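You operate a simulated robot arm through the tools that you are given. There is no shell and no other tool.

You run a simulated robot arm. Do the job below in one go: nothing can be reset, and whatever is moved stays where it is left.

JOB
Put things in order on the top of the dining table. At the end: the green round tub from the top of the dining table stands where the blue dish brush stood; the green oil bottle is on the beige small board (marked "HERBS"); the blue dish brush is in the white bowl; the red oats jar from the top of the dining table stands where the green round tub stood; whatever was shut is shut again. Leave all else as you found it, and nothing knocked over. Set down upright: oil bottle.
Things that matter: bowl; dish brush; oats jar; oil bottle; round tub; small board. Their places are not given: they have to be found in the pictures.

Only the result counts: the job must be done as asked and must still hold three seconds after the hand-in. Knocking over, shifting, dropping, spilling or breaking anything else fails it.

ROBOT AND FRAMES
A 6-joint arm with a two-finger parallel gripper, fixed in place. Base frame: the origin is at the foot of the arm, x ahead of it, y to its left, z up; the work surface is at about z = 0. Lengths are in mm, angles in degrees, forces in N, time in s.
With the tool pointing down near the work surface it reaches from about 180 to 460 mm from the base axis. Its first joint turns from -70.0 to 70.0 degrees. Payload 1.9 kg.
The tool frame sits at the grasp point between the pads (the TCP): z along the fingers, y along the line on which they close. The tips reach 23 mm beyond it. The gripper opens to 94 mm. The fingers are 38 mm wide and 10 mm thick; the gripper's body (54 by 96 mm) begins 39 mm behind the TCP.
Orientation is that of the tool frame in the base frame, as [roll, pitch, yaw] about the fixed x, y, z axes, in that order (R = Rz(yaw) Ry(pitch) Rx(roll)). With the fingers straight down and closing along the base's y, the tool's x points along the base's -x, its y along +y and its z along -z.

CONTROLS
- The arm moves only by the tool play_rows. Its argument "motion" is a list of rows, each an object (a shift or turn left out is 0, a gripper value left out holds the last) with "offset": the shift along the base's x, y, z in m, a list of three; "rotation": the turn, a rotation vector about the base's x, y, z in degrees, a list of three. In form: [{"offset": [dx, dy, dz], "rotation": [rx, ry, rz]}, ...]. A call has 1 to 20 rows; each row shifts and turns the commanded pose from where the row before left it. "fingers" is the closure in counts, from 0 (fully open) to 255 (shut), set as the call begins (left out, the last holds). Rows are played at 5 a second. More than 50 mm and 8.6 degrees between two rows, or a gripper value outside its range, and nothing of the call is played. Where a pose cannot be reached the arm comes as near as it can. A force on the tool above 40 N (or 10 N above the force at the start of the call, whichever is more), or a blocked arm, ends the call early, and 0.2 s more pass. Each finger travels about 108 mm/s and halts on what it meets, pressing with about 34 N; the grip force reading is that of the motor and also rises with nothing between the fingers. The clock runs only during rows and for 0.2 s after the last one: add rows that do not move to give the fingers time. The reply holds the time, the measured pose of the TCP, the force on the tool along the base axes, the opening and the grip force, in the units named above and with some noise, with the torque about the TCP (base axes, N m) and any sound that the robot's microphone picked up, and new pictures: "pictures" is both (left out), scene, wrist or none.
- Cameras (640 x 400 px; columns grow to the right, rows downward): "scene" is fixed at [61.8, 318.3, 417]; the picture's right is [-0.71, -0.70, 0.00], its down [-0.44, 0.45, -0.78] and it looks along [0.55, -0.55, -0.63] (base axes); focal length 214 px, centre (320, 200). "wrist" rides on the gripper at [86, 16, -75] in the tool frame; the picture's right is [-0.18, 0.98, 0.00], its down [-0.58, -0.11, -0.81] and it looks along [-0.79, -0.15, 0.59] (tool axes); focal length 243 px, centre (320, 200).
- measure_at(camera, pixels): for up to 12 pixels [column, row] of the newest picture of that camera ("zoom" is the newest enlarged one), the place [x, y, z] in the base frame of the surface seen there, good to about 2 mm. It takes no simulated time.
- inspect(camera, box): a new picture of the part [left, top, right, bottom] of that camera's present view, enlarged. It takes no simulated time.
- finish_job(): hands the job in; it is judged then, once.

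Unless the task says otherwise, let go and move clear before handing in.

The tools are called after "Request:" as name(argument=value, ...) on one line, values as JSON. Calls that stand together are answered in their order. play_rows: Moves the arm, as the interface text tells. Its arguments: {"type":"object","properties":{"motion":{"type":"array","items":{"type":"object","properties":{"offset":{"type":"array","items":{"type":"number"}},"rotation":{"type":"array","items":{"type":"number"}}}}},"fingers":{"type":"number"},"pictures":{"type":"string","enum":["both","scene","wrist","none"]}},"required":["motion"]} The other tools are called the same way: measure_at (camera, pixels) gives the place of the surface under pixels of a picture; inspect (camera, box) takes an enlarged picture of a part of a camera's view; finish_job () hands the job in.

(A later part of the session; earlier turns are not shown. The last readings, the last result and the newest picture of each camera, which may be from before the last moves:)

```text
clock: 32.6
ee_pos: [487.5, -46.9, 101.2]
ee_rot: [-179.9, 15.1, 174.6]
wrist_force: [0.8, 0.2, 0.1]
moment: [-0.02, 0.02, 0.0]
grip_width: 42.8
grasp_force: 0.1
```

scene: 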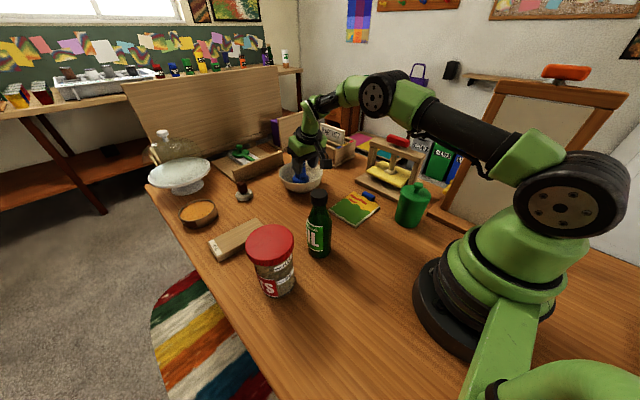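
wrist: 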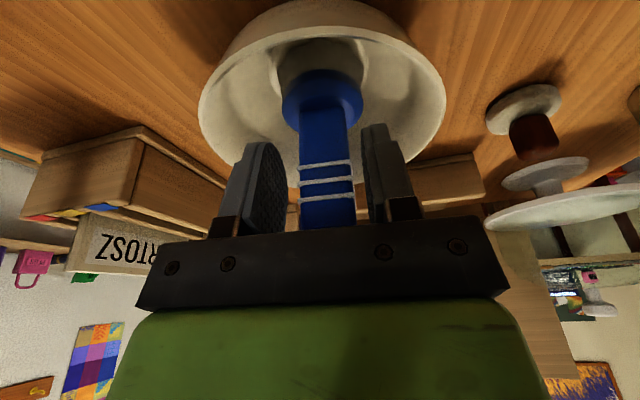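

The brush stands in the bowl, slightly leaning, with the fingers clear on both sides. I'll open a bit more and rise straight up.

Request:
play_rows(motion=[{"offset": [0, 0, 0]}, {"offset": [0, 0, 0.01]}, {"offset": [-0.002, 0, 0.02]}, {"offset": [-0.003, 0, 0.03]}, {"offset": [-0.003, 0, 0.035]}, {"offset": [-0.003, 0, 0.035]}, {"offset": [-0.01, 0, 0.035]}, {"offset": [0, 0, 0]}], fingers=100, pictures="both")

```text
clock: 34.4
ee_pos: [463.4, -45.3, 267.1]
ee_rot: [-180.0, 15.1, 174.6]
wrist_force: [-1.2, 0.3, 0.6]
moment: [0.02, 0.01, 0.02]
grip_width: 57.2
grasp_force: 0.0
```

scene: 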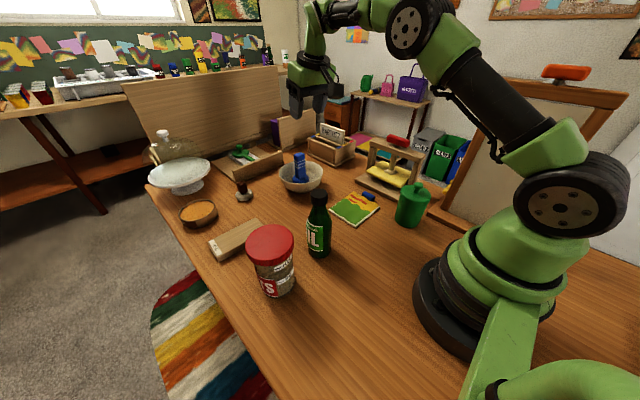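
wrist: 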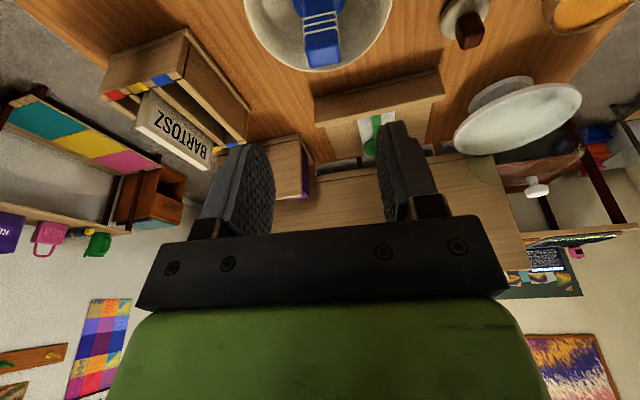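

The brush is now standing in the bowl at scene (300,170). Next is the tub, so I'll enlarge it and measure its outline for the exact centre and size.

Request:
inspect(camera="scene", box=[372, 170, 452, 240])

```text
5.71 times, centred on (412, 205) of scene
```

zoom: 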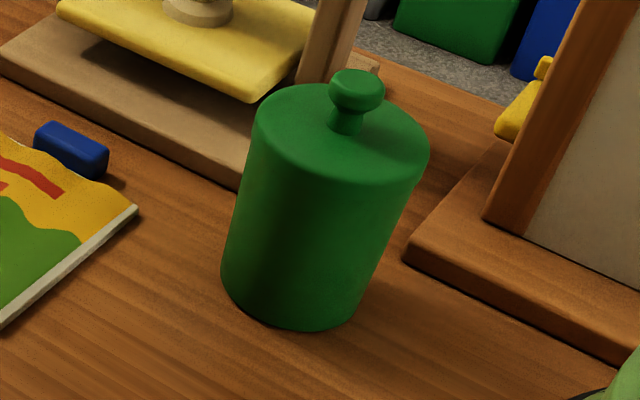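

Request:
measure_at(camera="zoom", pixels=[[262, 115], [280, 155], [320, 178], [370, 180], [408, 168], [422, 145], [400, 115], [300, 92], [356, 80], [335, 92], [378, 95], [345, 125]])

Request:
measure_at(camera="zoom", pixels=[[225, 270], [240, 295], [270, 318], [300, 328], [340, 322], [355, 305], [260, 200], [300, 240], [350, 240], [385, 230], [270, 300], [320, 315]])

Request:
measure_at(camera="zoom", pixels=[[240, 175], [200, 180], [135, 210], [100, 170], [410, 250], [500, 220], [300, 80], [140, 125], [60, 160], [70, 130], [430, 270], [20, 75]])

```text
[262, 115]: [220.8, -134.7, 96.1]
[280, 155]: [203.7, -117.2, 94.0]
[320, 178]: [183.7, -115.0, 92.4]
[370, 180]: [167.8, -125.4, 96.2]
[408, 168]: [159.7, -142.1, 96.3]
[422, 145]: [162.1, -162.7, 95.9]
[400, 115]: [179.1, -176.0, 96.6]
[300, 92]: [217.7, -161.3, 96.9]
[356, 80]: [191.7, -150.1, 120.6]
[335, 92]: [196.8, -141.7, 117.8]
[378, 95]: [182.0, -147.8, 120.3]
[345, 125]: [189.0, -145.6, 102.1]
```

```text
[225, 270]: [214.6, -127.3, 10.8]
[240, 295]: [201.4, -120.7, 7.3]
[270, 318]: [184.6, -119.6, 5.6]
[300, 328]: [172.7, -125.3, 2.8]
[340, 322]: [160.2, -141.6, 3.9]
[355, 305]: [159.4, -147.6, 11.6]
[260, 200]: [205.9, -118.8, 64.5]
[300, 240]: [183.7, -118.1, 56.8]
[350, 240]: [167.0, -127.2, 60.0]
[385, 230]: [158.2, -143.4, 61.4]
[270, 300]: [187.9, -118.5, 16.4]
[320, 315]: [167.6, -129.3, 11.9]
```

```text
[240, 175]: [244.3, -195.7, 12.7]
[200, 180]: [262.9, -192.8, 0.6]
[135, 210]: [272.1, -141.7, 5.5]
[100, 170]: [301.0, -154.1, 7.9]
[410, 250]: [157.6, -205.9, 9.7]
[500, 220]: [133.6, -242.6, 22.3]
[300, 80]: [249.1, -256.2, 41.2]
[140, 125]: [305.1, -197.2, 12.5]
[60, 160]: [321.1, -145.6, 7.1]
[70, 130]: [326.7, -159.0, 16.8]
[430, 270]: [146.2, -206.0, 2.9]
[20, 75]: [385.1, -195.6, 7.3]
```

The tub's centre is about (189.5,-147) with a radius of about 32, its body top at z≈96 and its knob top at z≈121. I'll straighten the tool, open fully, and move above it with the tool facing radially.

Request:
play_rows(motion=[{"offset": [-0.02, -0.006, 0.015], "rotation": [0.72, 7.46, 0]}, {"offset": [-0.02, -0.006, 0.01], "rotation": [0.72, 7.46, 0]}, {"offset": [-0.029, -0.011, 0], "rotation": [0, 0, -8.1]}, {"offset": [-0.029, -0.011, 0], "rotation": [0, 0, -8.1]}, {"offset": [-0.029, -0.011, 0], "rotation": [0, 0, -8.1]}, {"offset": [-0.029, -0.011, 0], "rotation": [0, 0, -8.1]}, {"offset": [-0.029, -0.011, -0.01]}, {"offset": [-0.029, -0.011, -0.02]}, {"offset": [-0.029, -0.011, -0.02]}, {"offset": [-0.029, -0.012, -0.02]}, {"offset": [0, 0, 0]}], fingers=0)

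```text
clock: 36.8
ee_pos: [190.3, -148.9, 219.0]
ee_rot: [179.9, -0.1, 142.2]
wrist_force: [0.6, 1.1, 0.7]
moment: [0.02, -0.01, -0.01]
grip_width: 93.9
grasp_force: 0.0
out of reach, approached as far as the arm can: row 2
```

scene: 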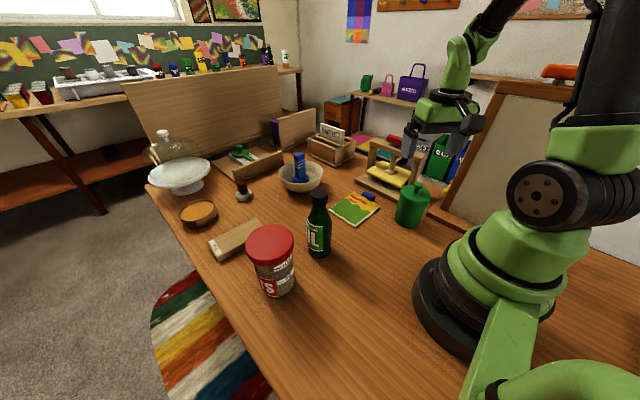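
wrist: 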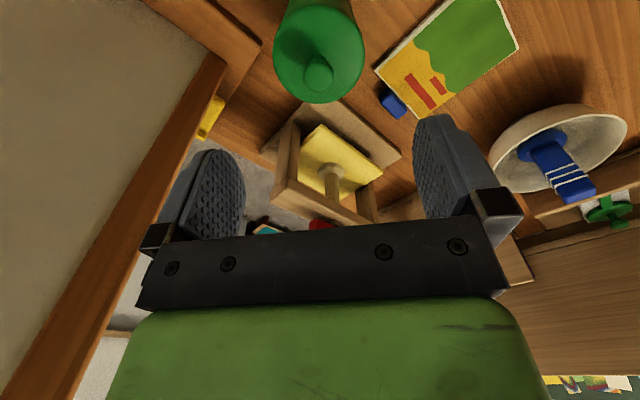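

The tub is below the fingers, its top at wrist pixels (320,55), and a standing board is on the left at about (150,200). I'll measure the board and frame to check clearance before going down.

Request:
measure_at(camera="wrist", pixels=[[215, 70], [190, 140], [150, 220], [100, 320], [100, 150], [60, 60], [255, 45], [200, 20], [210, 110], [320, 75], [318, 70], [30, 20]])

Request:
measure_at(camera="scene", pixels=[[500, 90], [470, 150], [447, 205], [560, 110], [440, 185], [520, 150], [397, 140], [365, 140], [420, 155], [417, 183], [411, 222], [430, 195]])

```text
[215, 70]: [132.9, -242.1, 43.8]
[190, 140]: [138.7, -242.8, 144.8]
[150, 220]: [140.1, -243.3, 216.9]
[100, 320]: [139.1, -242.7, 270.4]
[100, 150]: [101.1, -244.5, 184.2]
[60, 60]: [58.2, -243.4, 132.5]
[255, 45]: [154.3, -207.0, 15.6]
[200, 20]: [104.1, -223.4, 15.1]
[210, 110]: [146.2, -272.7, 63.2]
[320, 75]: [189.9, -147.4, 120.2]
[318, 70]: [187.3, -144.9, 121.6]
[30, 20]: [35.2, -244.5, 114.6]
```

```text
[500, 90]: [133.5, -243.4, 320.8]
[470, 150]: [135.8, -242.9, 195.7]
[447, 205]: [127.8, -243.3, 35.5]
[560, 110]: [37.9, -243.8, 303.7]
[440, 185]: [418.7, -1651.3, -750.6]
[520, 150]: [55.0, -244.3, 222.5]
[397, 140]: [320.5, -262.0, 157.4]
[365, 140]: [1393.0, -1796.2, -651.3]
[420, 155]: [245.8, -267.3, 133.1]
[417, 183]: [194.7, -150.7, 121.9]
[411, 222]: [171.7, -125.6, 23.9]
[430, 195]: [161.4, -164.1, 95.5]
```

The board is a vertical plane at y≈-243, well clear of the grip, and the knob top reads (189,-146.5,121). I'll go straight down around the tub to z≈88.

Request:
play_rows(motion=[{"offset": [-0.0008, 0.0019, -0.03]}, {"offset": [0, 0, -0.03]}, {"offset": [0, 0, -0.03]}, {"offset": [0, 0, -0.02]}, {"offset": [0, 0, -0.012]}, {"offset": [0, 0, -0.009]}, {"offset": [0, 0, 0]}])

```text
clock: 38.4
ee_pos: [189.9, -145.5, 87.8]
ee_rot: [180.0, 0.0, 142.2]
wrist_force: [0.3, -0.4, 0.6]
moment: [0.06, 0.0, 0.01]
grip_width: 93.9
grasp_force: 0.1
```

scene: 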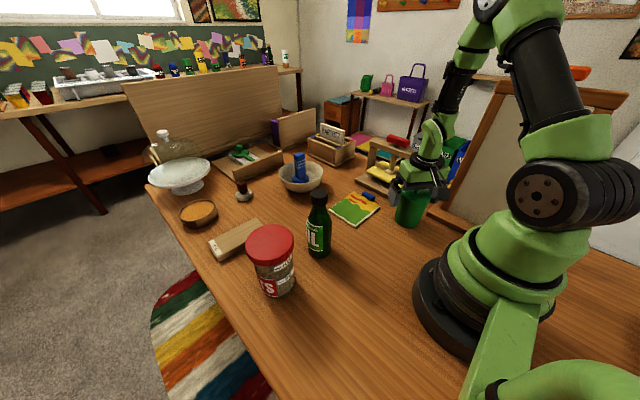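
wrist: 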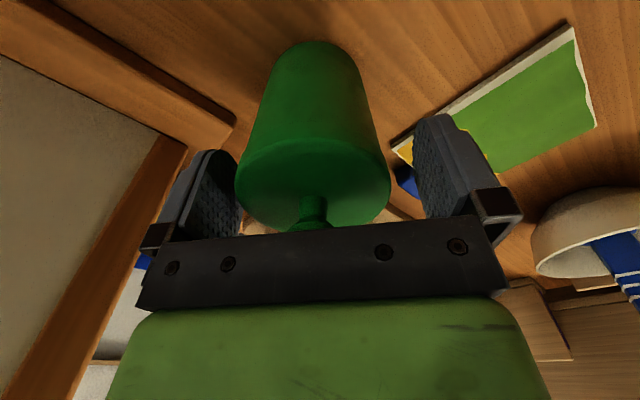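

In the wrist view the tub (columns 236–390) sits about 3 mm towards the left finger. I'll shift by that much and then close.

Request:
play_rows(motion=[{"offset": [-0.0016, -0.0022, 0]}, {"offset": [0, 0, 0]}], pictures="wrist")

Request:
play_rows(motion=[{"offset": [0, 0, 0]}, {"offset": [0, 0, 0]}, {"offset": [0, 0, 0]}], fingers=255, pictures="wrist")

```text
clock: 39.0
ee_pos: [188.8, -147.8, 88.2]
ee_rot: [-180.0, -0.2, 142.3]
wrist_force: [0.9, 0.3, -0.5]
moment: [0.0, -0.01, 0.0]
grip_width: 94.1
grasp_force: 0.1
```

wrist: 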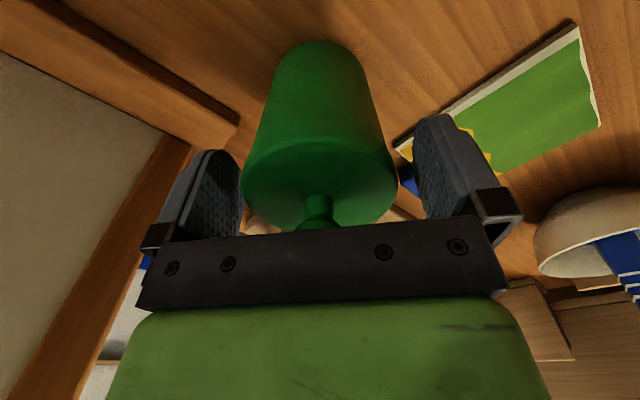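

```text
clock: 39.8
ee_pos: [188.4, -145.7, 87.0]
ee_rot: [-180.0, 0.0, 142.2]
wrist_force: [0.0, 0.4, 1.7]
moment: [-0.01, 0.03, 0.02]
grip_width: 69.4
grasp_force: 34.0
```

wrist: 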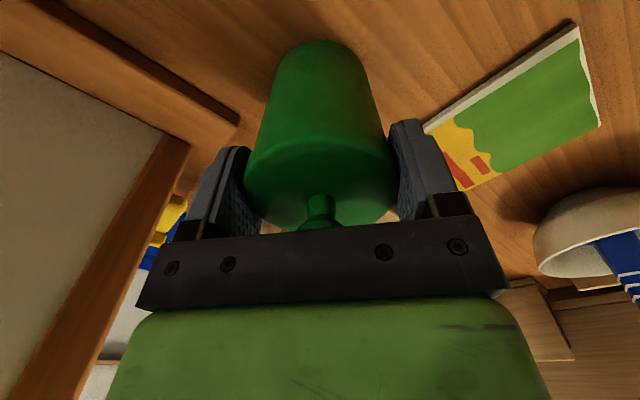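

The tub is held at 69.4 mm opening with 34 N. I'll lift it straight up to z≈300.

Request:
play_rows(motion=[{"offset": [0, 0, 0.01]}, {"offset": [0, 0, 0.02]}, {"offset": [0, 0, 0.035]}, {"offset": [0, 0, 0.035]}, {"offset": [0, 0, 0.035]}, {"offset": [0, 0, 0.035]}, {"offset": [0, 0, 0.035]}, {"offset": [0, 0, 0]}])

```text
clock: 41.6
ee_pos: [188.9, -146.5, 294.5]
ee_rot: [180.0, 0.0, 142.1]
wrist_force: [-0.7, 0.4, -0.7]
moment: [0.02, 0.01, 0.02]
grip_width: 69.2
grasp_force: 34.1
```

scene: 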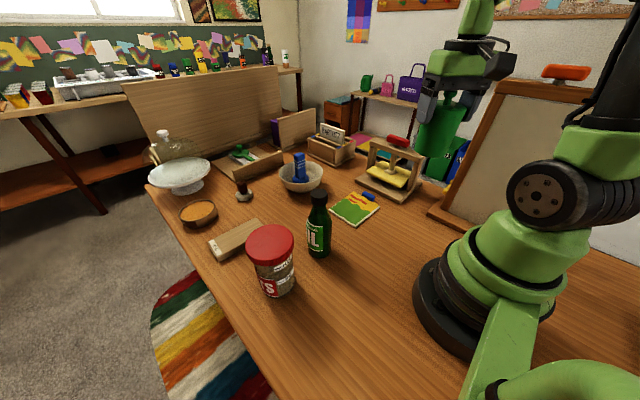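
wrist: 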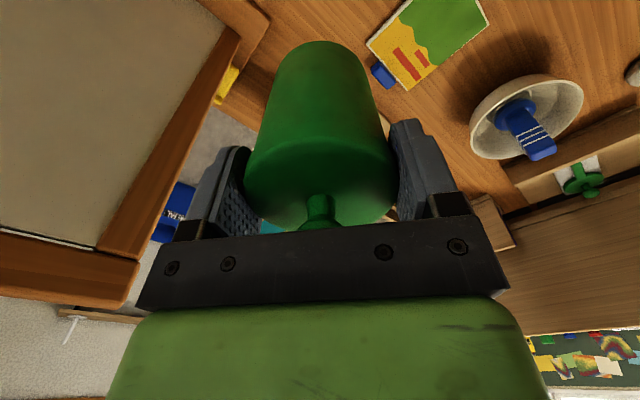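

The tub is lifted, with its bottom at about z=206. I'll carry it in an arc in front of the base, above the bottle, to over the brush's old place, turning the tool so the fingers open away from the jar.

Request:
play_rows(motion=[{"offset": [0.014, 0.0266, 0.005], "rotation": [0, 0, 7.25]}, {"offset": [0.014, 0.0266, 0], "rotation": [0, 0, 7.25]}, {"offset": [0.014, 0.0266, 0], "rotation": [0, 0, 7.25]}, {"offset": [0.014, 0.0266, 0], "rotation": [0, 0, 7.25]}, {"offset": [0.0017, 0.0333, 0], "rotation": [0, 0, 7.25]}, {"offset": [0.0017, 0.0333, 0], "rotation": [0, 0, 7.25]}, {"offset": [0.0017, 0.0333, 0], "rotation": [0, 0, 7.25]}, {"offset": [-0.00875, 0.0275, 0], "rotation": [0, 0, 7.25]}, {"offset": [-0.00875, 0.0275, 0]}, {"offset": [-0.00875, 0.0275, 0]}, {"offset": [-0.00875, 0.0275, 0]}, {"offset": [-0.015, 0.0263, 0]}, {"offset": [-0.015, 0.0263, 0]}, {"offset": [-0.015, 0.0263, 0]}, {"offset": [0, 0, 0]}])

```text
clock: 44.8
ee_pos: [168.8, 249.6, 299.4]
ee_rot: [-180.0, 0.0, -159.8]
wrist_force: [-0.3, -0.1, -0.9]
moment: [0.03, -0.01, 0.0]
grip_width: 69.1
grasp_force: 34.2
```

scene: 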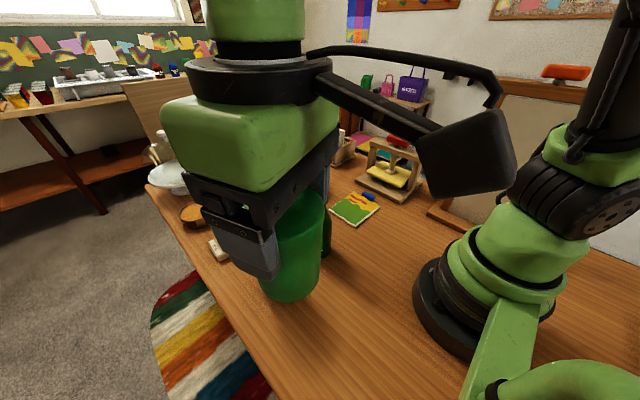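
wrist: 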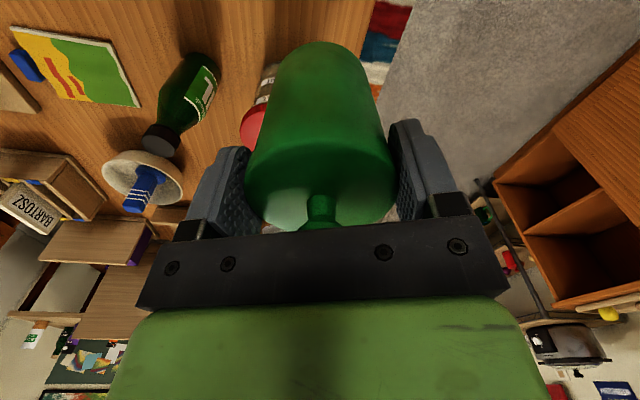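

The tub hangs above (169,250) and has room to the jar. I'll lower it to just above the table and check.

Request:
play_rows(motion=[{"offset": [0.001, -0.0005, -0.035]}, {"offset": [0, 0, -0.035]}, {"offset": [0, 0, -0.035]}, {"offset": [0, 0, -0.035]}, {"offset": [0, 0, -0.03]}, {"offset": [0, 0, -0.02]}, {"offset": [0, 0, -0.012]}, {"offset": [0, 0, 0]}])

```text
clock: 46.6
ee_pos: [171.1, 248.4, 96.8]
ee_rot: [-180.0, 0.0, -159.9]
wrist_force: [0.9, 0.2, -0.8]
moment: [0.03, 0.0, -0.03]
grip_width: 69.3
grasp_force: 34.0
```

scene: 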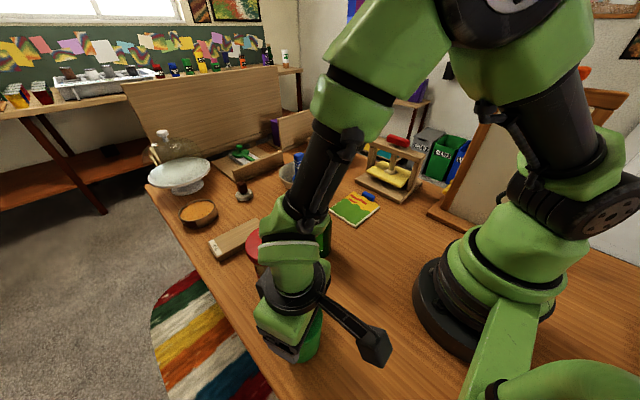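
wrist: 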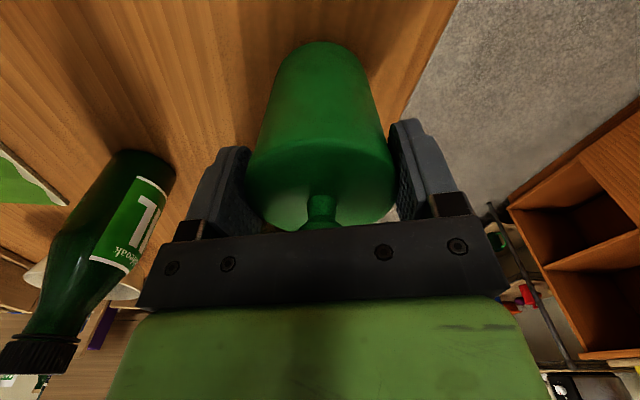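

The tub is about 9 mm above the table and the bottle and jar are clear. I'll lower it gently to contact.

Request:
play_rows(motion=[{"offset": [-0.0005, 0.0003, -0.004]}, {"offset": [0, 0, -0.002]}, {"offset": [0, 0, 0]}], pictures="none")

Request:
play_rows(motion=[{"offset": [0, 0, -0.001]}, {"offset": [0, 0, 0]}], pictures="none")

```text
clock: 47.4
ee_pos: [170.1, 247.1, 90.3]
ee_rot: [-180.0, 0.0, -159.8]
wrist_force: [-0.3, -0.1, -1.0]
moment: [-0.02, 0.05, 0.01]
grip_width: 69.2
grasp_force: 34.2
```

```text
clock: 48.0
ee_pos: [170.0, 247.3, 90.0]
ee_rot: [-180.0, 0.1, -159.8]
wrist_force: [0.6, 0.1, -0.5]
moment: [0.05, 0.0, 0.02]
grip_width: 69.2
grasp_force: 33.9
```

At z≈90 there's no contact yet, and y is about 1.5 mm short. I'll correct that and continue down.

Request:
play_rows(motion=[{"offset": [0, 0.0015, -0.001]}, {"offset": [0, 0, 0]}], pictures="none")

Request:
play_rows(motion=[{"offset": [0, 0, -0.001]}, {"offset": [0, 0, 0]}], pictures="none")

```text
clock: 48.6
ee_pos: [170.5, 250.4, 89.2]
ee_rot: [-180.0, 0.1, -159.8]
wrist_force: [-1.3, 0.1, 0.0]
moment: [0.02, 0.01, -0.03]
grip_width: 69.1
grasp_force: 34.1
```

```text
clock: 49.2
ee_pos: [170.9, 250.0, 87.6]
ee_rot: [180.0, 0.1, -159.8]
wrist_force: [-2.1, -1.6, 11.0]
moment: [-0.12, 0.01, 0.01]
grip_width: 69.3
grasp_force: 33.9
```

Contact is made with 11 N at z=87.6, so the tub is standing on the table. I'll open the fingers and rise straight up.

Request:
play_rows(motion=[{"offset": [0, 0, 0.0005]}, {"offset": [0, 0, 0]}, {"offset": [0, 0, 0]}], fingers=30, pictures="wrist")

Request:
play_rows(motion=[{"offset": [0, 0, 0.01]}, {"offset": [0, 0, 0.025]}, {"offset": [0, 0, 0.035]}, {"offset": [0, 0, 0.035]}, {"offset": [0, 0, 0.035]}, {"offset": [0, 0, 0.035]}, {"offset": [0, 0, 0.035]}, {"offset": [0, 0, 0]}])

```text
clock: 50.0
ee_pos: [169.5, 249.8, 87.8]
ee_rot: [180.0, 0.0, -159.8]
wrist_force: [-0.9, 0.2, -0.5]
moment: [0.02, 0.01, 0.01]
grip_width: 83.1
grasp_force: 0.0
```

wrist: 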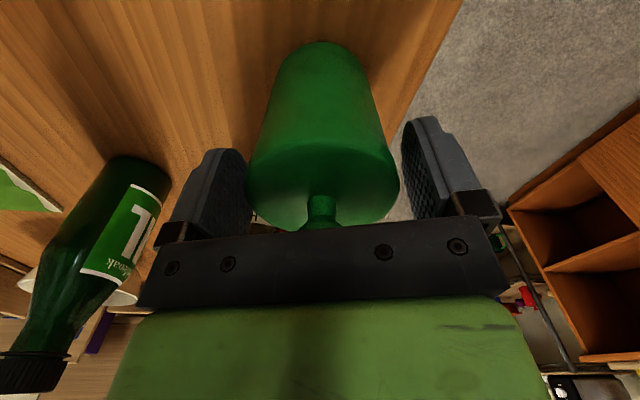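

```text
clock: 51.8
ee_pos: [168.6, 250.4, 299.5]
ee_rot: [179.9, 0.0, -159.8]
wrist_force: [-0.2, 0.2, 0.5]
moment: [0.03, 0.0, 0.02]
grip_width: 83.3
grasp_force: 0.1
```

scene: 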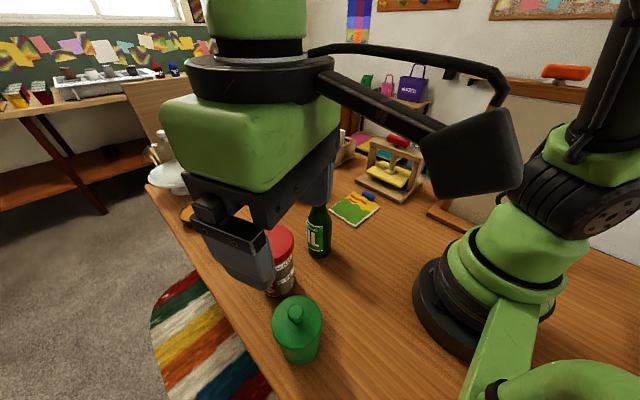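
wrist: 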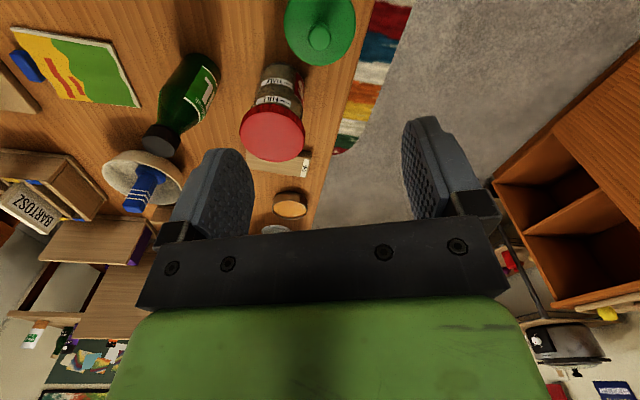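

The tub now stands where the brush was, at scene (297,330). I'll measure the tub's place and the jar's lid outline, with the lid near wrist (272,132).

Request:
measure_at(camera="wrist", pixels=[[245, 130], [299, 130], [272, 156], [250, 145], [296, 145], [272, 112], [262, 70], [300, 78], [280, 68], [320, 40], [288, 20], [352, 20]])

Request:
inspect(camera="wrist", box=[200, 0, 400, 180])

```text
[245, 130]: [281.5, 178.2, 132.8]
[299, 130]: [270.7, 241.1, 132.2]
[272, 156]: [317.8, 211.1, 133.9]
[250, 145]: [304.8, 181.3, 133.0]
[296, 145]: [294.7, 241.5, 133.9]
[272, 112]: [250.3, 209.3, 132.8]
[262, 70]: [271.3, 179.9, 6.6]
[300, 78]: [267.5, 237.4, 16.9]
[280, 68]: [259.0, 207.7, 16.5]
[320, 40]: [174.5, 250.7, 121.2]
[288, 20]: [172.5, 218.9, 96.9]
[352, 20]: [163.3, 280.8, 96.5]
```

```text
2.22 times, centred on (300, 90) of wrist
```

zoom: 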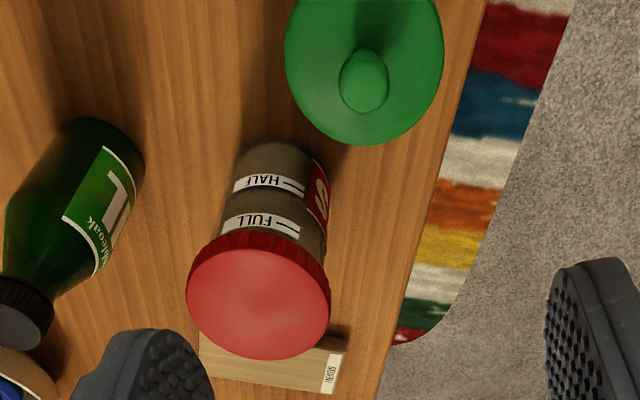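

The tub centre reads about (168–171,250), which is good. I'll measure the lid circle on this zoom for the jar's exact centre.

Request:
measure_at(camera="zoom", pixels=[[191, 290], [327, 300], [255, 356], [265, 250], [205, 330], [305, 342], [215, 258], [315, 270], [240, 230], [245, 205], [325, 225], [275, 215]])

Request:
measure_at(camera="zoom", pixels=[[365, 80], [290, 60], [438, 70], [365, 140], [310, 110], [425, 120], [350, 100], [380, 60], [20, 320], [5, 300], [45, 310], [25, 345]])

```text
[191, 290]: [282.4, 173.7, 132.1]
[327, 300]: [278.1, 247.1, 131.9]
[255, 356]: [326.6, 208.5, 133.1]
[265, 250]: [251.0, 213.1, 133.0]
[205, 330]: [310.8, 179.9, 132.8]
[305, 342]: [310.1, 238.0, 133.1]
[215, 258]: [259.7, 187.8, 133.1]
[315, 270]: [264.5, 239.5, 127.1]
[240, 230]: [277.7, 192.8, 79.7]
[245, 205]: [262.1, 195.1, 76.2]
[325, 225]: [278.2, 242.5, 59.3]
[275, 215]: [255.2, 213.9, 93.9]
```

```text
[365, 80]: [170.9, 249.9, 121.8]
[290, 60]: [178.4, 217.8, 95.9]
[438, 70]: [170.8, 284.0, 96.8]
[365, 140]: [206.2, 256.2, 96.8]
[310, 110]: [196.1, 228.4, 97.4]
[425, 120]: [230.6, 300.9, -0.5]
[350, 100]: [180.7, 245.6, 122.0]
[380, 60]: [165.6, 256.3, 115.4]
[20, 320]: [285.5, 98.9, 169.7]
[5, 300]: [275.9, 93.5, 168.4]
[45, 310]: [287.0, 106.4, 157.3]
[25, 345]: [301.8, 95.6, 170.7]
```

The jar's lid is centred at (288.5,210.5) with a diameter of about 76 mm and its top at z=133. I'll open fully, move above it and come down to z≈175 to check alignment.

Request:
play_rows(motion=[{"offset": [0.03, -0.01, 0], "rotation": [0, 0, 7.9]}, {"offset": [0.03, -0.01, 0], "rotation": [0, 0, 7.9]}, {"offset": [0.03, -0.01, 0]}, {"offset": [0.0295, -0.0095, 0]}, {"offset": [0, 0, -0.035]}, {"offset": [0, 0, -0.035]}, {"offset": [0, 0, -0.03]}, {"offset": [0, 0, -0.02]}, {"offset": [0, 0, 0]}], fingers=0)

```text
clock: 53.8
ee_pos: [290.9, 209.3, 179.0]
ee_rot: [179.9, 0.0, -144.0]
wrist_force: [0.5, 0.1, 0.0]
moment: [-0.01, 0.01, 0.04]
grip_width: 94.2
grasp_force: 0.1
```

scene: 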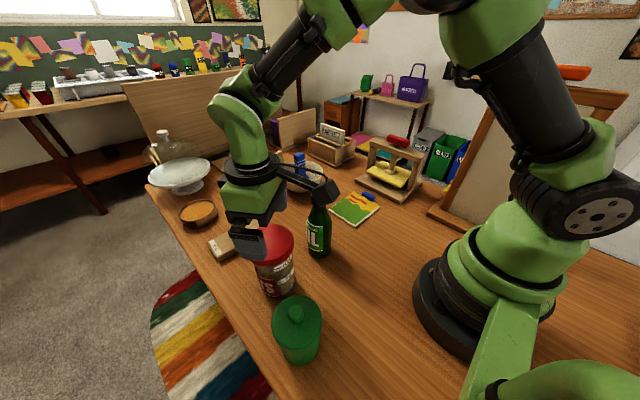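
wrist: 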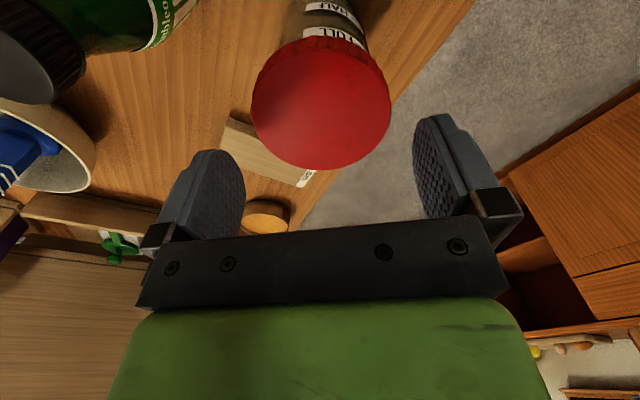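

The lid (columns 252–390, centre 321) is centred between the fingers. I'll go down to z≈118 so the pads meet the lid's rim.

Request:
play_rows(motion=[{"offset": [-0.002, 0.001, -0.015]}, {"offset": [0, 0, -0.018]}, {"offset": [0, 0, -0.015]}, {"offset": [0, 0, -0.013]}, {"offset": [0, 0, 0]}])

```text
clock: 55.0
ee_pos: [286.4, 211.8, 117.1]
ee_rot: [-179.9, 0.1, -144.0]
wrist_force: [-0.1, 0.3, 0.4]
moment: [0.03, 0.01, 0.02]
grip_width: 93.9
grasp_force: 0.0
```

scene: 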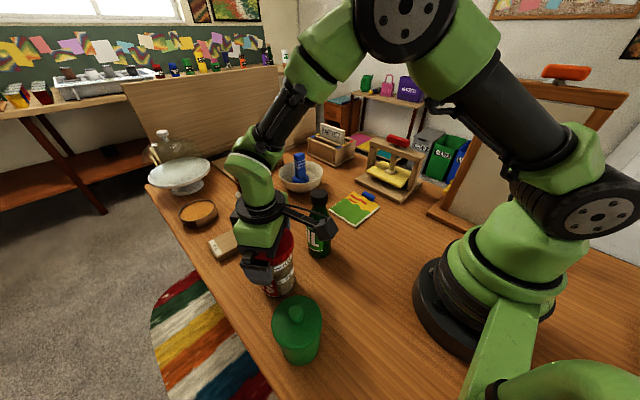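
wrist: 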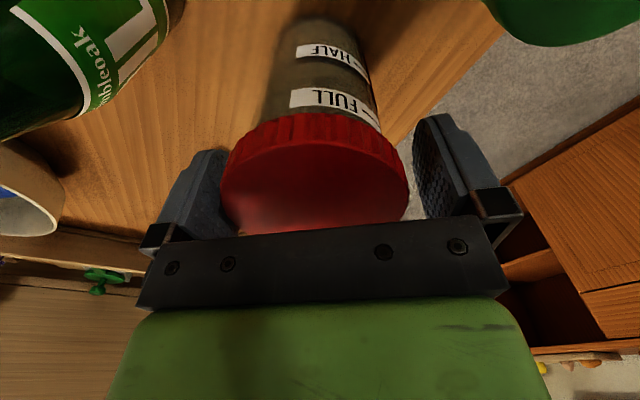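

The lid is about 2 mm off-centre between the pads, so I'll nudge across and then close.

Request:
play_rows(motion=[{"offset": [0.0013, -0.0019, -0.001]}, {"offset": [0, 0, 0]}], pictures="none")

Request:
play_rows(motion=[{"offset": [0, 0, 0]}, {"offset": [0, 0, 0]}, {"offset": [0, 0, 0]}], fingers=255, pictures="wrist")

```text
clock: 55.6
ee_pos: [288.5, 210.2, 117.6]
ee_rot: [179.9, 0.0, -144.0]
wrist_force: [-0.4, 1.1, 0.0]
moment: [0.02, 0.02, -0.03]
grip_width: 93.7
grasp_force: 0.1
```

```text
clock: 56.4
ee_pos: [288.6, 209.2, 116.5]
ee_rot: [-180.0, 0.0, -144.0]
wrist_force: [-0.2, -0.7, 0.0]
moment: [-0.05, -0.03, -0.04]
grip_width: 78.8
grasp_force: 33.8
```

wrist: 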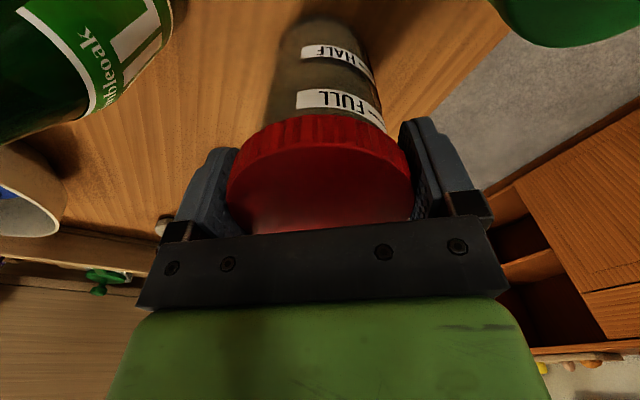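

The jar's lid is gripped at 78.8 mm with 33.8 N. I'll lift a little first to check that the whole jar comes up with the lid.

Request:
play_rows(motion=[{"offset": [0, 0, 0.004]}, {"offset": [0, 0, 0.006]}, {"offset": [0, 0, 0.01]}, {"offset": [0, 0, 0]}])

```text
clock: 57.4
ee_pos: [287.5, 209.4, 136.9]
ee_rot: [180.0, -0.1, -144.0]
wrist_force: [-0.1, 0.4, -4.1]
moment: [-0.03, 0.02, 0.0]
grip_width: 78.9
grasp_force: 34.0
```

scene: 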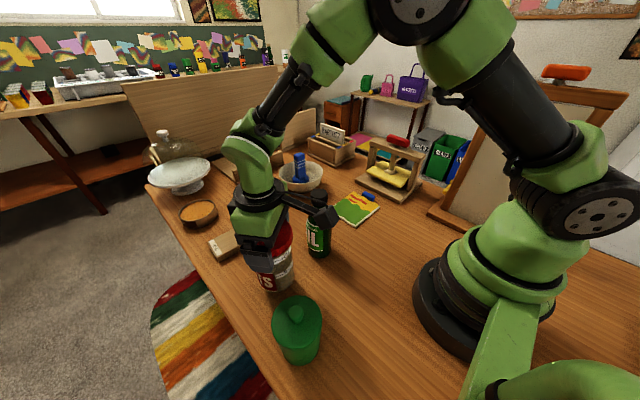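
wrist: 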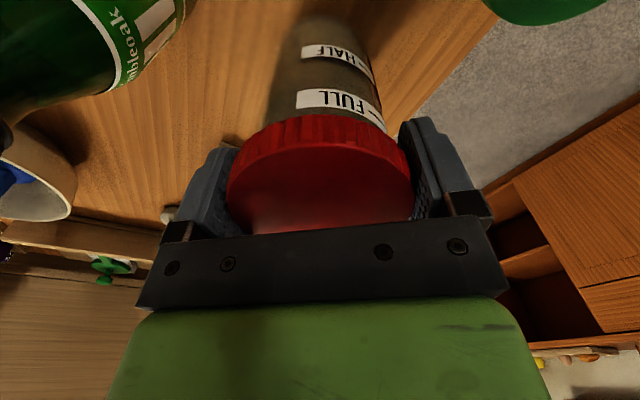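

The whole jar lifted, adding about 4 N of load. I'll raise it to z≈320 so its bottom clears the bottle, then carry it round.

Request:
play_rows(motion=[{"offset": [0, 0, 0.02]}, {"offset": [0, 0, 0.035]}, {"offset": [0, 0, 0.035]}, {"offset": [0, 0, 0.035]}, {"offset": [0, 0, 0.035]}, {"offset": [0, 0, 0.023]}, {"offset": [0, 0, 0]}])

```text
clock: 59.0
ee_pos: [287.0, 207.9, 320.6]
ee_rot: [-180.0, 0.0, -144.0]
wrist_force: [0.8, -0.3, -3.1]
moment: [-0.03, -0.02, 0.04]
grip_width: 78.9
grasp_force: 33.5
```

scene: 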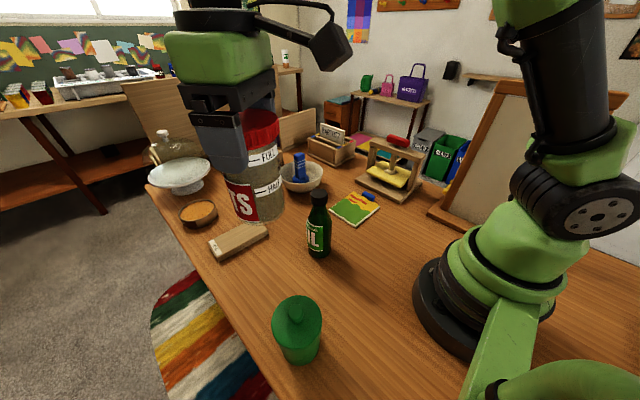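
wrist: 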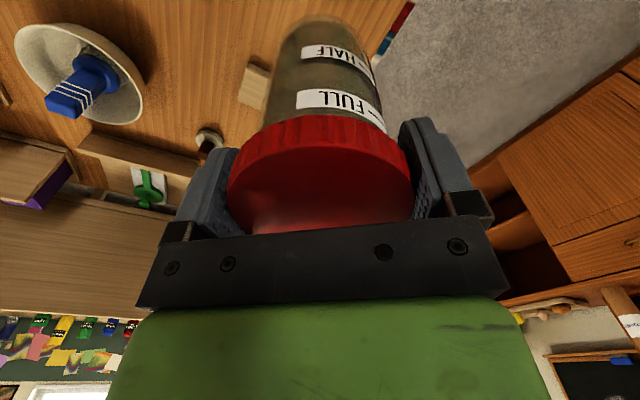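

The jar hangs straight and the board and bottle below it are untouched. I'll carry it over to the tub's old place at (189,-147), turning the tool to face radially.

Request:
play_rows(motion=[{"offset": [-0.0157, -0.026, 0], "rotation": [0, 0, -8.2]}, {"offset": [-0.0157, -0.026, 0], "rotation": [0, 0, -8.2]}, {"offset": [-0.0157, -0.026, 0], "rotation": [0, 0, -8.2]}, {"offset": [0, -0.0275, 0], "rotation": [0, 0, -8.2]}, {"offset": [0, -0.0275, 0], "rotation": [0, 0, -8.2]}, {"offset": [0, -0.0275, 0], "rotation": [0, 0, -8.2]}, {"offset": [0, -0.0275, 0], "rotation": [0, 0, -8.2]}, {"offset": [-0.006, -0.0333, 0], "rotation": [0, 0, -8.2]}, {"offset": [-0.006, -0.0333, 0], "rotation": [0, 0, -8.2]}, {"offset": [-0.006, -0.0333, 0]}, {"offset": [-0.011, -0.0223, 0]}, {"offset": [-0.011, -0.0223, 0]}, {"offset": [-0.011, -0.0223, 0]}, {"offset": [0, 0, 0]}])

```text
clock: 62.0
ee_pos: [191.1, -147.7, 317.3]
ee_rot: [180.0, -0.1, 142.2]
wrist_force: [0.1, 0.8, -3.5]
moment: [0.01, 0.02, 0.02]
grip_width: 78.9
grasp_force: 34.0
```

scene: 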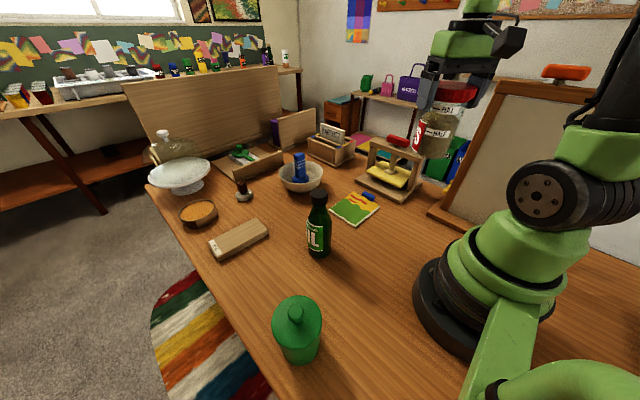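
wrist: 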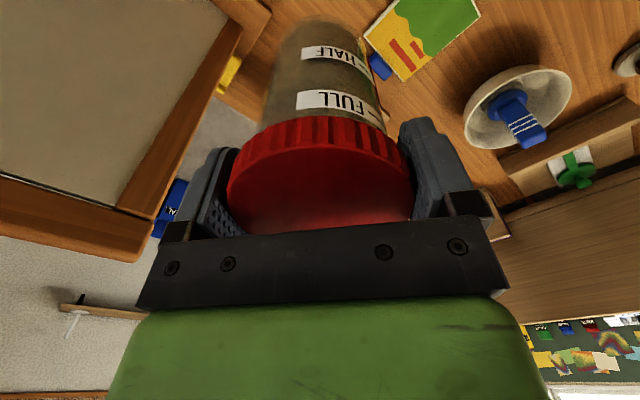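

The jar is above (191,-148) and the table below is free. I'll lower it to just above the surface.

Request:
play_rows(motion=[{"offset": [-0.0015, 0.0005, -0.035]}, {"offset": [0, 0, -0.035]}, {"offset": [0, 0, -0.035]}, {"offset": [0, 0, -0.035]}, {"offset": [0, 0, -0.03]}, {"offset": [0, 0, -0.02]}, {"offset": [0, 0, 0]}])

```text
clock: 63.6
ee_pos: [187.8, -145.2, 127.7]
ee_rot: [180.0, 0.0, 142.0]
wrist_force: [-0.5, 0.2, -3.4]
moment: [0.02, -0.01, -0.01]
grip_width: 78.5
grasp_force: 33.6
```

scene: 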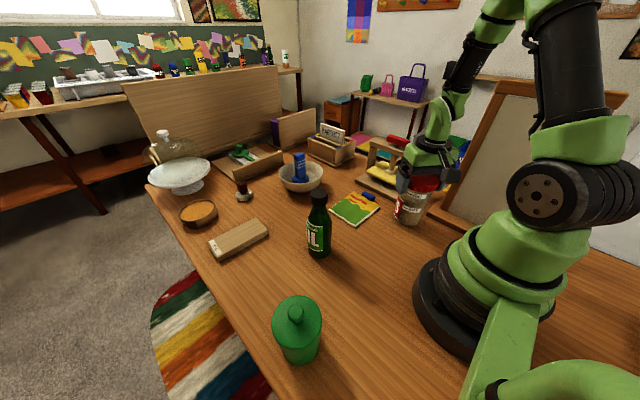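
wrist: 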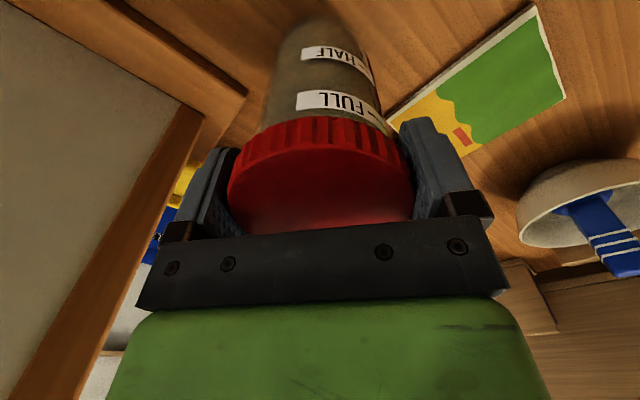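

The jar is about 10 mm above the table. I'll lower it in small steps to contact.

Request:
play_rows(motion=[{"offset": [0.0005, -0.001, -0.004]}, {"offset": [0, 0, -0.003]}, {"offset": [0, 0, 0]}], pictures="none")

Request:
play_rows(motion=[{"offset": [0, 0, -0.001]}, {"offset": [0, 0, 0]}], pictures="none")

Request:
play_rows(motion=[{"offset": [0, 0, -0.001]}, {"offset": [0, 0, 0]}], pictures="none")

```text
clock: 64.4
ee_pos: [189.4, -145.8, 122.2]
ee_rot: [-180.0, 0.0, 142.2]
wrist_force: [0.2, 0.1, -4.1]
moment: [-0.01, 0.01, -0.02]
grip_width: 78.7
grasp_force: 33.6
```

```text
clock: 65.0
ee_pos: [189.7, -147.1, 121.9]
ee_rot: [-180.0, 0.1, 142.2]
wrist_force: [-0.6, 0.3, -3.2]
moment: [0.0, 0.0, 0.01]
grip_width: 79.0
grasp_force: 33.8
```

```text
clock: 65.6
ee_pos: [189.8, -146.1, 119.9]
ee_rot: [-180.0, 0.0, 142.2]
wrist_force: [1.0, 0.1, -2.8]
moment: [0.03, 0.02, 0.02]
grip_width: 78.9
grasp_force: 34.2
```

Request:
play_rows(motion=[{"offset": [0, 0, -0.001]}, {"offset": [0, 0, 0]}], pictures="none")

Request:
play_rows(motion=[{"offset": [0, 0, -0.001]}, {"offset": [0, 0, 0]}], pictures="none")

```text
clock: 66.2
ee_pos: [190.0, -145.6, 119.1]
ee_rot: [-180.0, 0.0, 142.2]
wrist_force: [-0.3, -0.4, -2.7]
moment: [0.04, 0.03, 0.0]
grip_width: 78.8
grasp_force: 33.9
```

```text
clock: 66.8
ee_pos: [190.3, -145.9, 118.1]
ee_rot: [180.0, 0.0, 142.1]
wrist_force: [0.4, -0.9, -3.1]
moment: [-0.01, 0.02, 0.01]
grip_width: 78.7
grasp_force: 34.2
```

There's no touchdown yet at z=118.1. I'll continue down 1 mm at a time.

Request:
play_rows(motion=[{"offset": [-0.0005, -0.0008, -0.001]}, {"offset": [0, 0, 0]}], pictures="none")

Request:
play_rows(motion=[{"offset": [0, 0, -0.001]}, {"offset": [0, 0, 0]}], pictures="none")

```text
clock: 67.4
ee_pos: [188.5, -147.3, 117.4]
ee_rot: [-180.0, 0.0, 142.2]
wrist_force: [0.0, -0.6, -3.0]
moment: [0.02, -0.02, 0.01]
grip_width: 78.8
grasp_force: 34.1
```

```text
clock: 68.0
ee_pos: [187.2, -147.5, 115.8]
ee_rot: [180.0, 0.1, 142.1]
wrist_force: [2.4, 1.2, 2.8]
moment: [0.1, -0.06, 0.01]
grip_width: 78.9
grasp_force: 34.2
```

The force changed from −3 to +2.8 N, so the jar is standing on the table. I'll release it and rise.

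Request:
play_rows(motion=[{"offset": [0, 0, 0]}, {"offset": [0, 0, 0]}, {"offset": [0, 0, 0]}], fingers=0, pictures="wrist")

Request:
play_rows(motion=[{"offset": [0, 0, 0.01]}, {"offset": [0, 0, 0.025]}, {"offset": [0, 0, 0.035]}, {"offset": [0, 0, 0.035]}, {"offset": [0, 0, 0.035]}, {"offset": [0, 0, 0.035]}, {"offset": [0, 0, 0]}])

```text
clock: 68.8
ee_pos: [188.5, -147.6, 116.6]
ee_rot: [-180.0, 0.0, 142.1]
wrist_force: [-0.5, -0.2, -0.4]
moment: [0.0, -0.02, 0.0]
grip_width: 94.1
grasp_force: 0.1
```

wrist: 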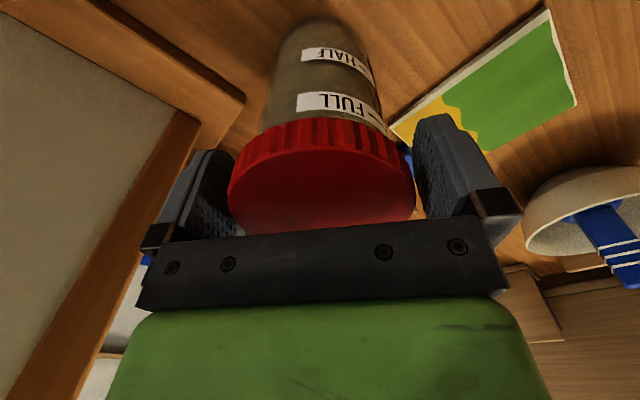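

```text
clock: 70.4
ee_pos: [188.6, -145.0, 291.7]
ee_rot: [179.9, 0.1, 142.2]
wrist_force: [0.4, 0.3, 0.4]
moment: [0.01, 0.01, 0.0]
grip_width: 94.1
grasp_force: 0.1
```

scene: 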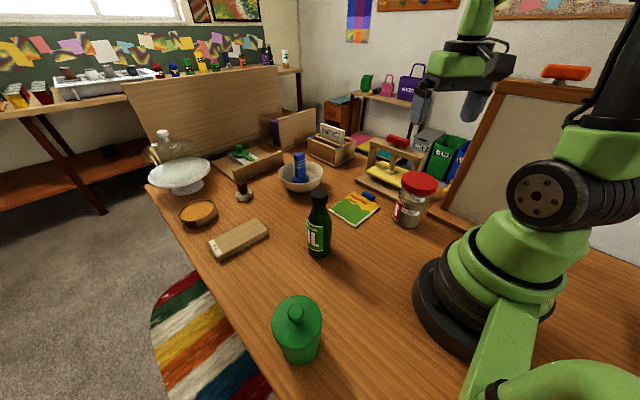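
wrist: 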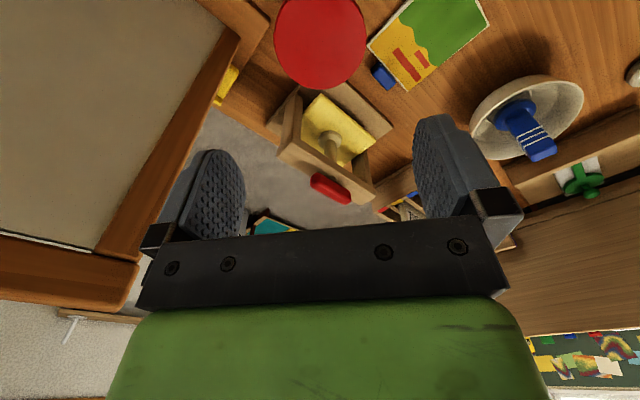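

The jar stands where the tub was, at scene (412,200). Now the bottle, so I'll enlarge it and measure its outline and height profile, and check the jar's place too.

Request:
measure_at(camera="scene", pixels=[[401, 182], [437, 186], [420, 173], [416, 194], [412, 225], [399, 215]])

Request:
inspect(camera="scene", box=[280, 185, 360, 265])

```text
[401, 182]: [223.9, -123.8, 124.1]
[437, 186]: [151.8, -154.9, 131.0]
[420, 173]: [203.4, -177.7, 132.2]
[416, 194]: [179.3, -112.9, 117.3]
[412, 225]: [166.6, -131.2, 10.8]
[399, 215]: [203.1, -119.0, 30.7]
```

```text
5.00 times, centred on (320, 225) of scene
```

zoom: 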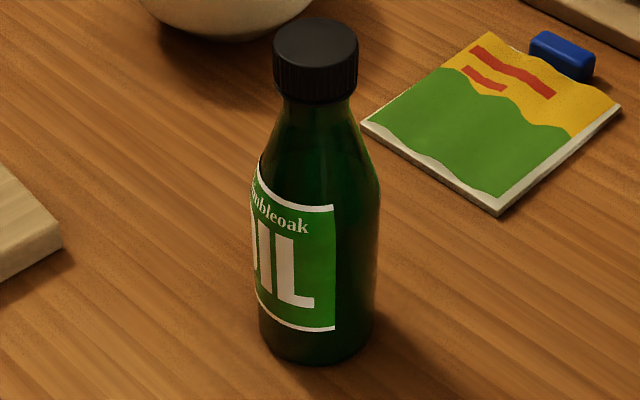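

Request:
measure_at(camera="zoom", pixels=[[315, 40], [278, 45], [354, 50], [315, 22], [315, 68], [278, 80], [353, 85], [315, 98], [285, 110], [348, 112], [316, 125], [316, 60]])

Request:
measure_at(camera="zoom", pixels=[[262, 150], [365, 160], [315, 150], [256, 190], [376, 190], [315, 200], [258, 260], [376, 270], [315, 260], [262, 325], [372, 325], [310, 362]])

```text
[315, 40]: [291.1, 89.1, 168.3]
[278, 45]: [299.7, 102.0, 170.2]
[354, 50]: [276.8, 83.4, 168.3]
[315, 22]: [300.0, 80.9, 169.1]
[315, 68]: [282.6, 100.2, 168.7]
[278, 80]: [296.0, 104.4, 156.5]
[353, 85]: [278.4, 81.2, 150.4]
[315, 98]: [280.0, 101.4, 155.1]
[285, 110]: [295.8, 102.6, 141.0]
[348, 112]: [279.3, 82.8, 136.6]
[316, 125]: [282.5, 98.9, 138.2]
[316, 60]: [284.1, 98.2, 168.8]
```

```text
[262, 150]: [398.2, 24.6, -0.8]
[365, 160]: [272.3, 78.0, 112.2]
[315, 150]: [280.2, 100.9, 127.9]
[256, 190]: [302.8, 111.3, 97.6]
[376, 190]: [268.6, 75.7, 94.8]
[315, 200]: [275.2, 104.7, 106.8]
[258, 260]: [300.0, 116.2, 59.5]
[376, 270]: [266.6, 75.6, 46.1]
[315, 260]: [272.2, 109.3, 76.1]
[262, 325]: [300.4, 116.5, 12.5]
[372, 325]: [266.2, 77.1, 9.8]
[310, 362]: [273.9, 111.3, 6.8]
```

The bottle's cap is centred near (288.5,92.5) with its top at z≈169.5, the cap about 29 mm wide and the body about 50 mm. The board lies beyond vertical reach, so I'll come over the bottle with a 12° outward tilt that I can also keep when placing it.

Request:
play_rows(motion=[{"offset": [0.0124, 0.0297, 0], "rotation": [0, 0, 7.97]}, {"offset": [0.0124, 0.0297, 0], "rotation": [0, 0, 7.97]}, {"offset": [0.0124, 0.0297, 0], "rotation": [0, 0, 7.97]}, {"offset": [0.0124, 0.0297, 0], "rotation": [0, 0, 7.97]}, {"offset": [0.0124, 0.0297, 0], "rotation": [0, 0, 7.97]}, {"offset": [0.0124, 0.0297, 0], "rotation": [0, 0, 7.97]}, {"offset": [0.0124, 0.0297, 0], "rotation": [0, 0, 7.97]}, {"offset": [0.0124, 0.0297, 0]}, {"offset": [0, 0, -0.015], "rotation": [1.854, -5.706, 0]}, {"offset": [0, 0, -0.015], "rotation": [1.854, -5.706, 0]}, {"offset": [0, 0, -0.015]}, {"offset": [0, 0, 0]}], fingers=80)

```text
clock: 73.0
ee_pos: [287.3, 92.1, 244.6]
ee_rot: [179.9, 12.1, -162.0]
wrist_force: [-0.7, 0.0, -0.3]
moment: [-0.01, 0.02, 0.0]
grip_width: 64.5
grasp_force: 0.0
```

scene: 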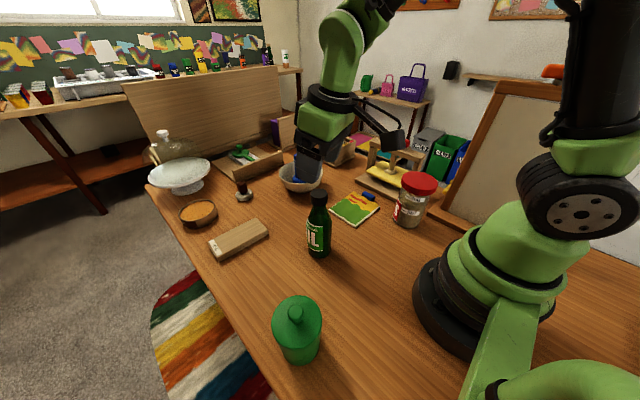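
wrist: 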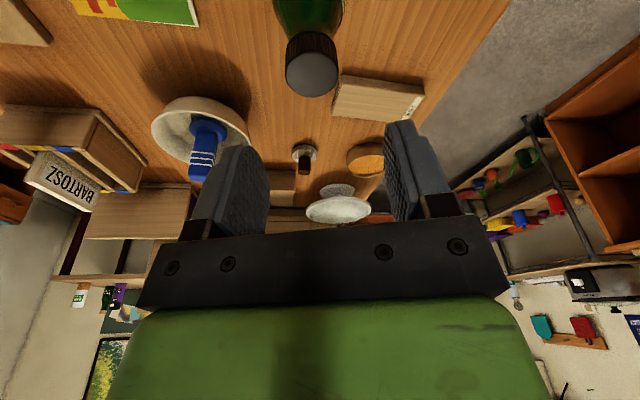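

The 12° tilt holds here without hitting limits, and the cap shows at wrist (312,73). I'll measure its outline to line up precisely.

Request:
inspect(camera="wrist", box=[260, 20, 440, 130])

Request:
measure_at(camera="wrist", pixels=[[288, 73], [336, 73], [312, 95], [312, 54], [312, 73], [295, 58], [329, 58], [290, 45], [334, 45]])

```text
3.56 times, centred on (350, 75) of wrist
```

zoom: 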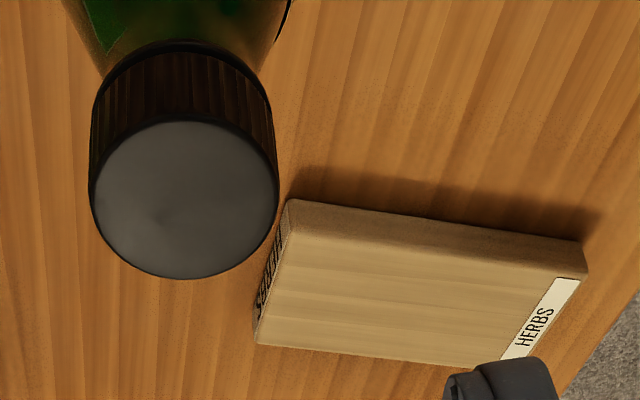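

```text
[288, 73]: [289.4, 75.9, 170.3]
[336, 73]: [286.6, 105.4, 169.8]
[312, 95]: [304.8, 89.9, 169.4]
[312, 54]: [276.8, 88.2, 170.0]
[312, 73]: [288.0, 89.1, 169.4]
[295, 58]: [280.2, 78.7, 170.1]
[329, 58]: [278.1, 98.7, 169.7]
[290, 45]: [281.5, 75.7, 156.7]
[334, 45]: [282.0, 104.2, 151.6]
```

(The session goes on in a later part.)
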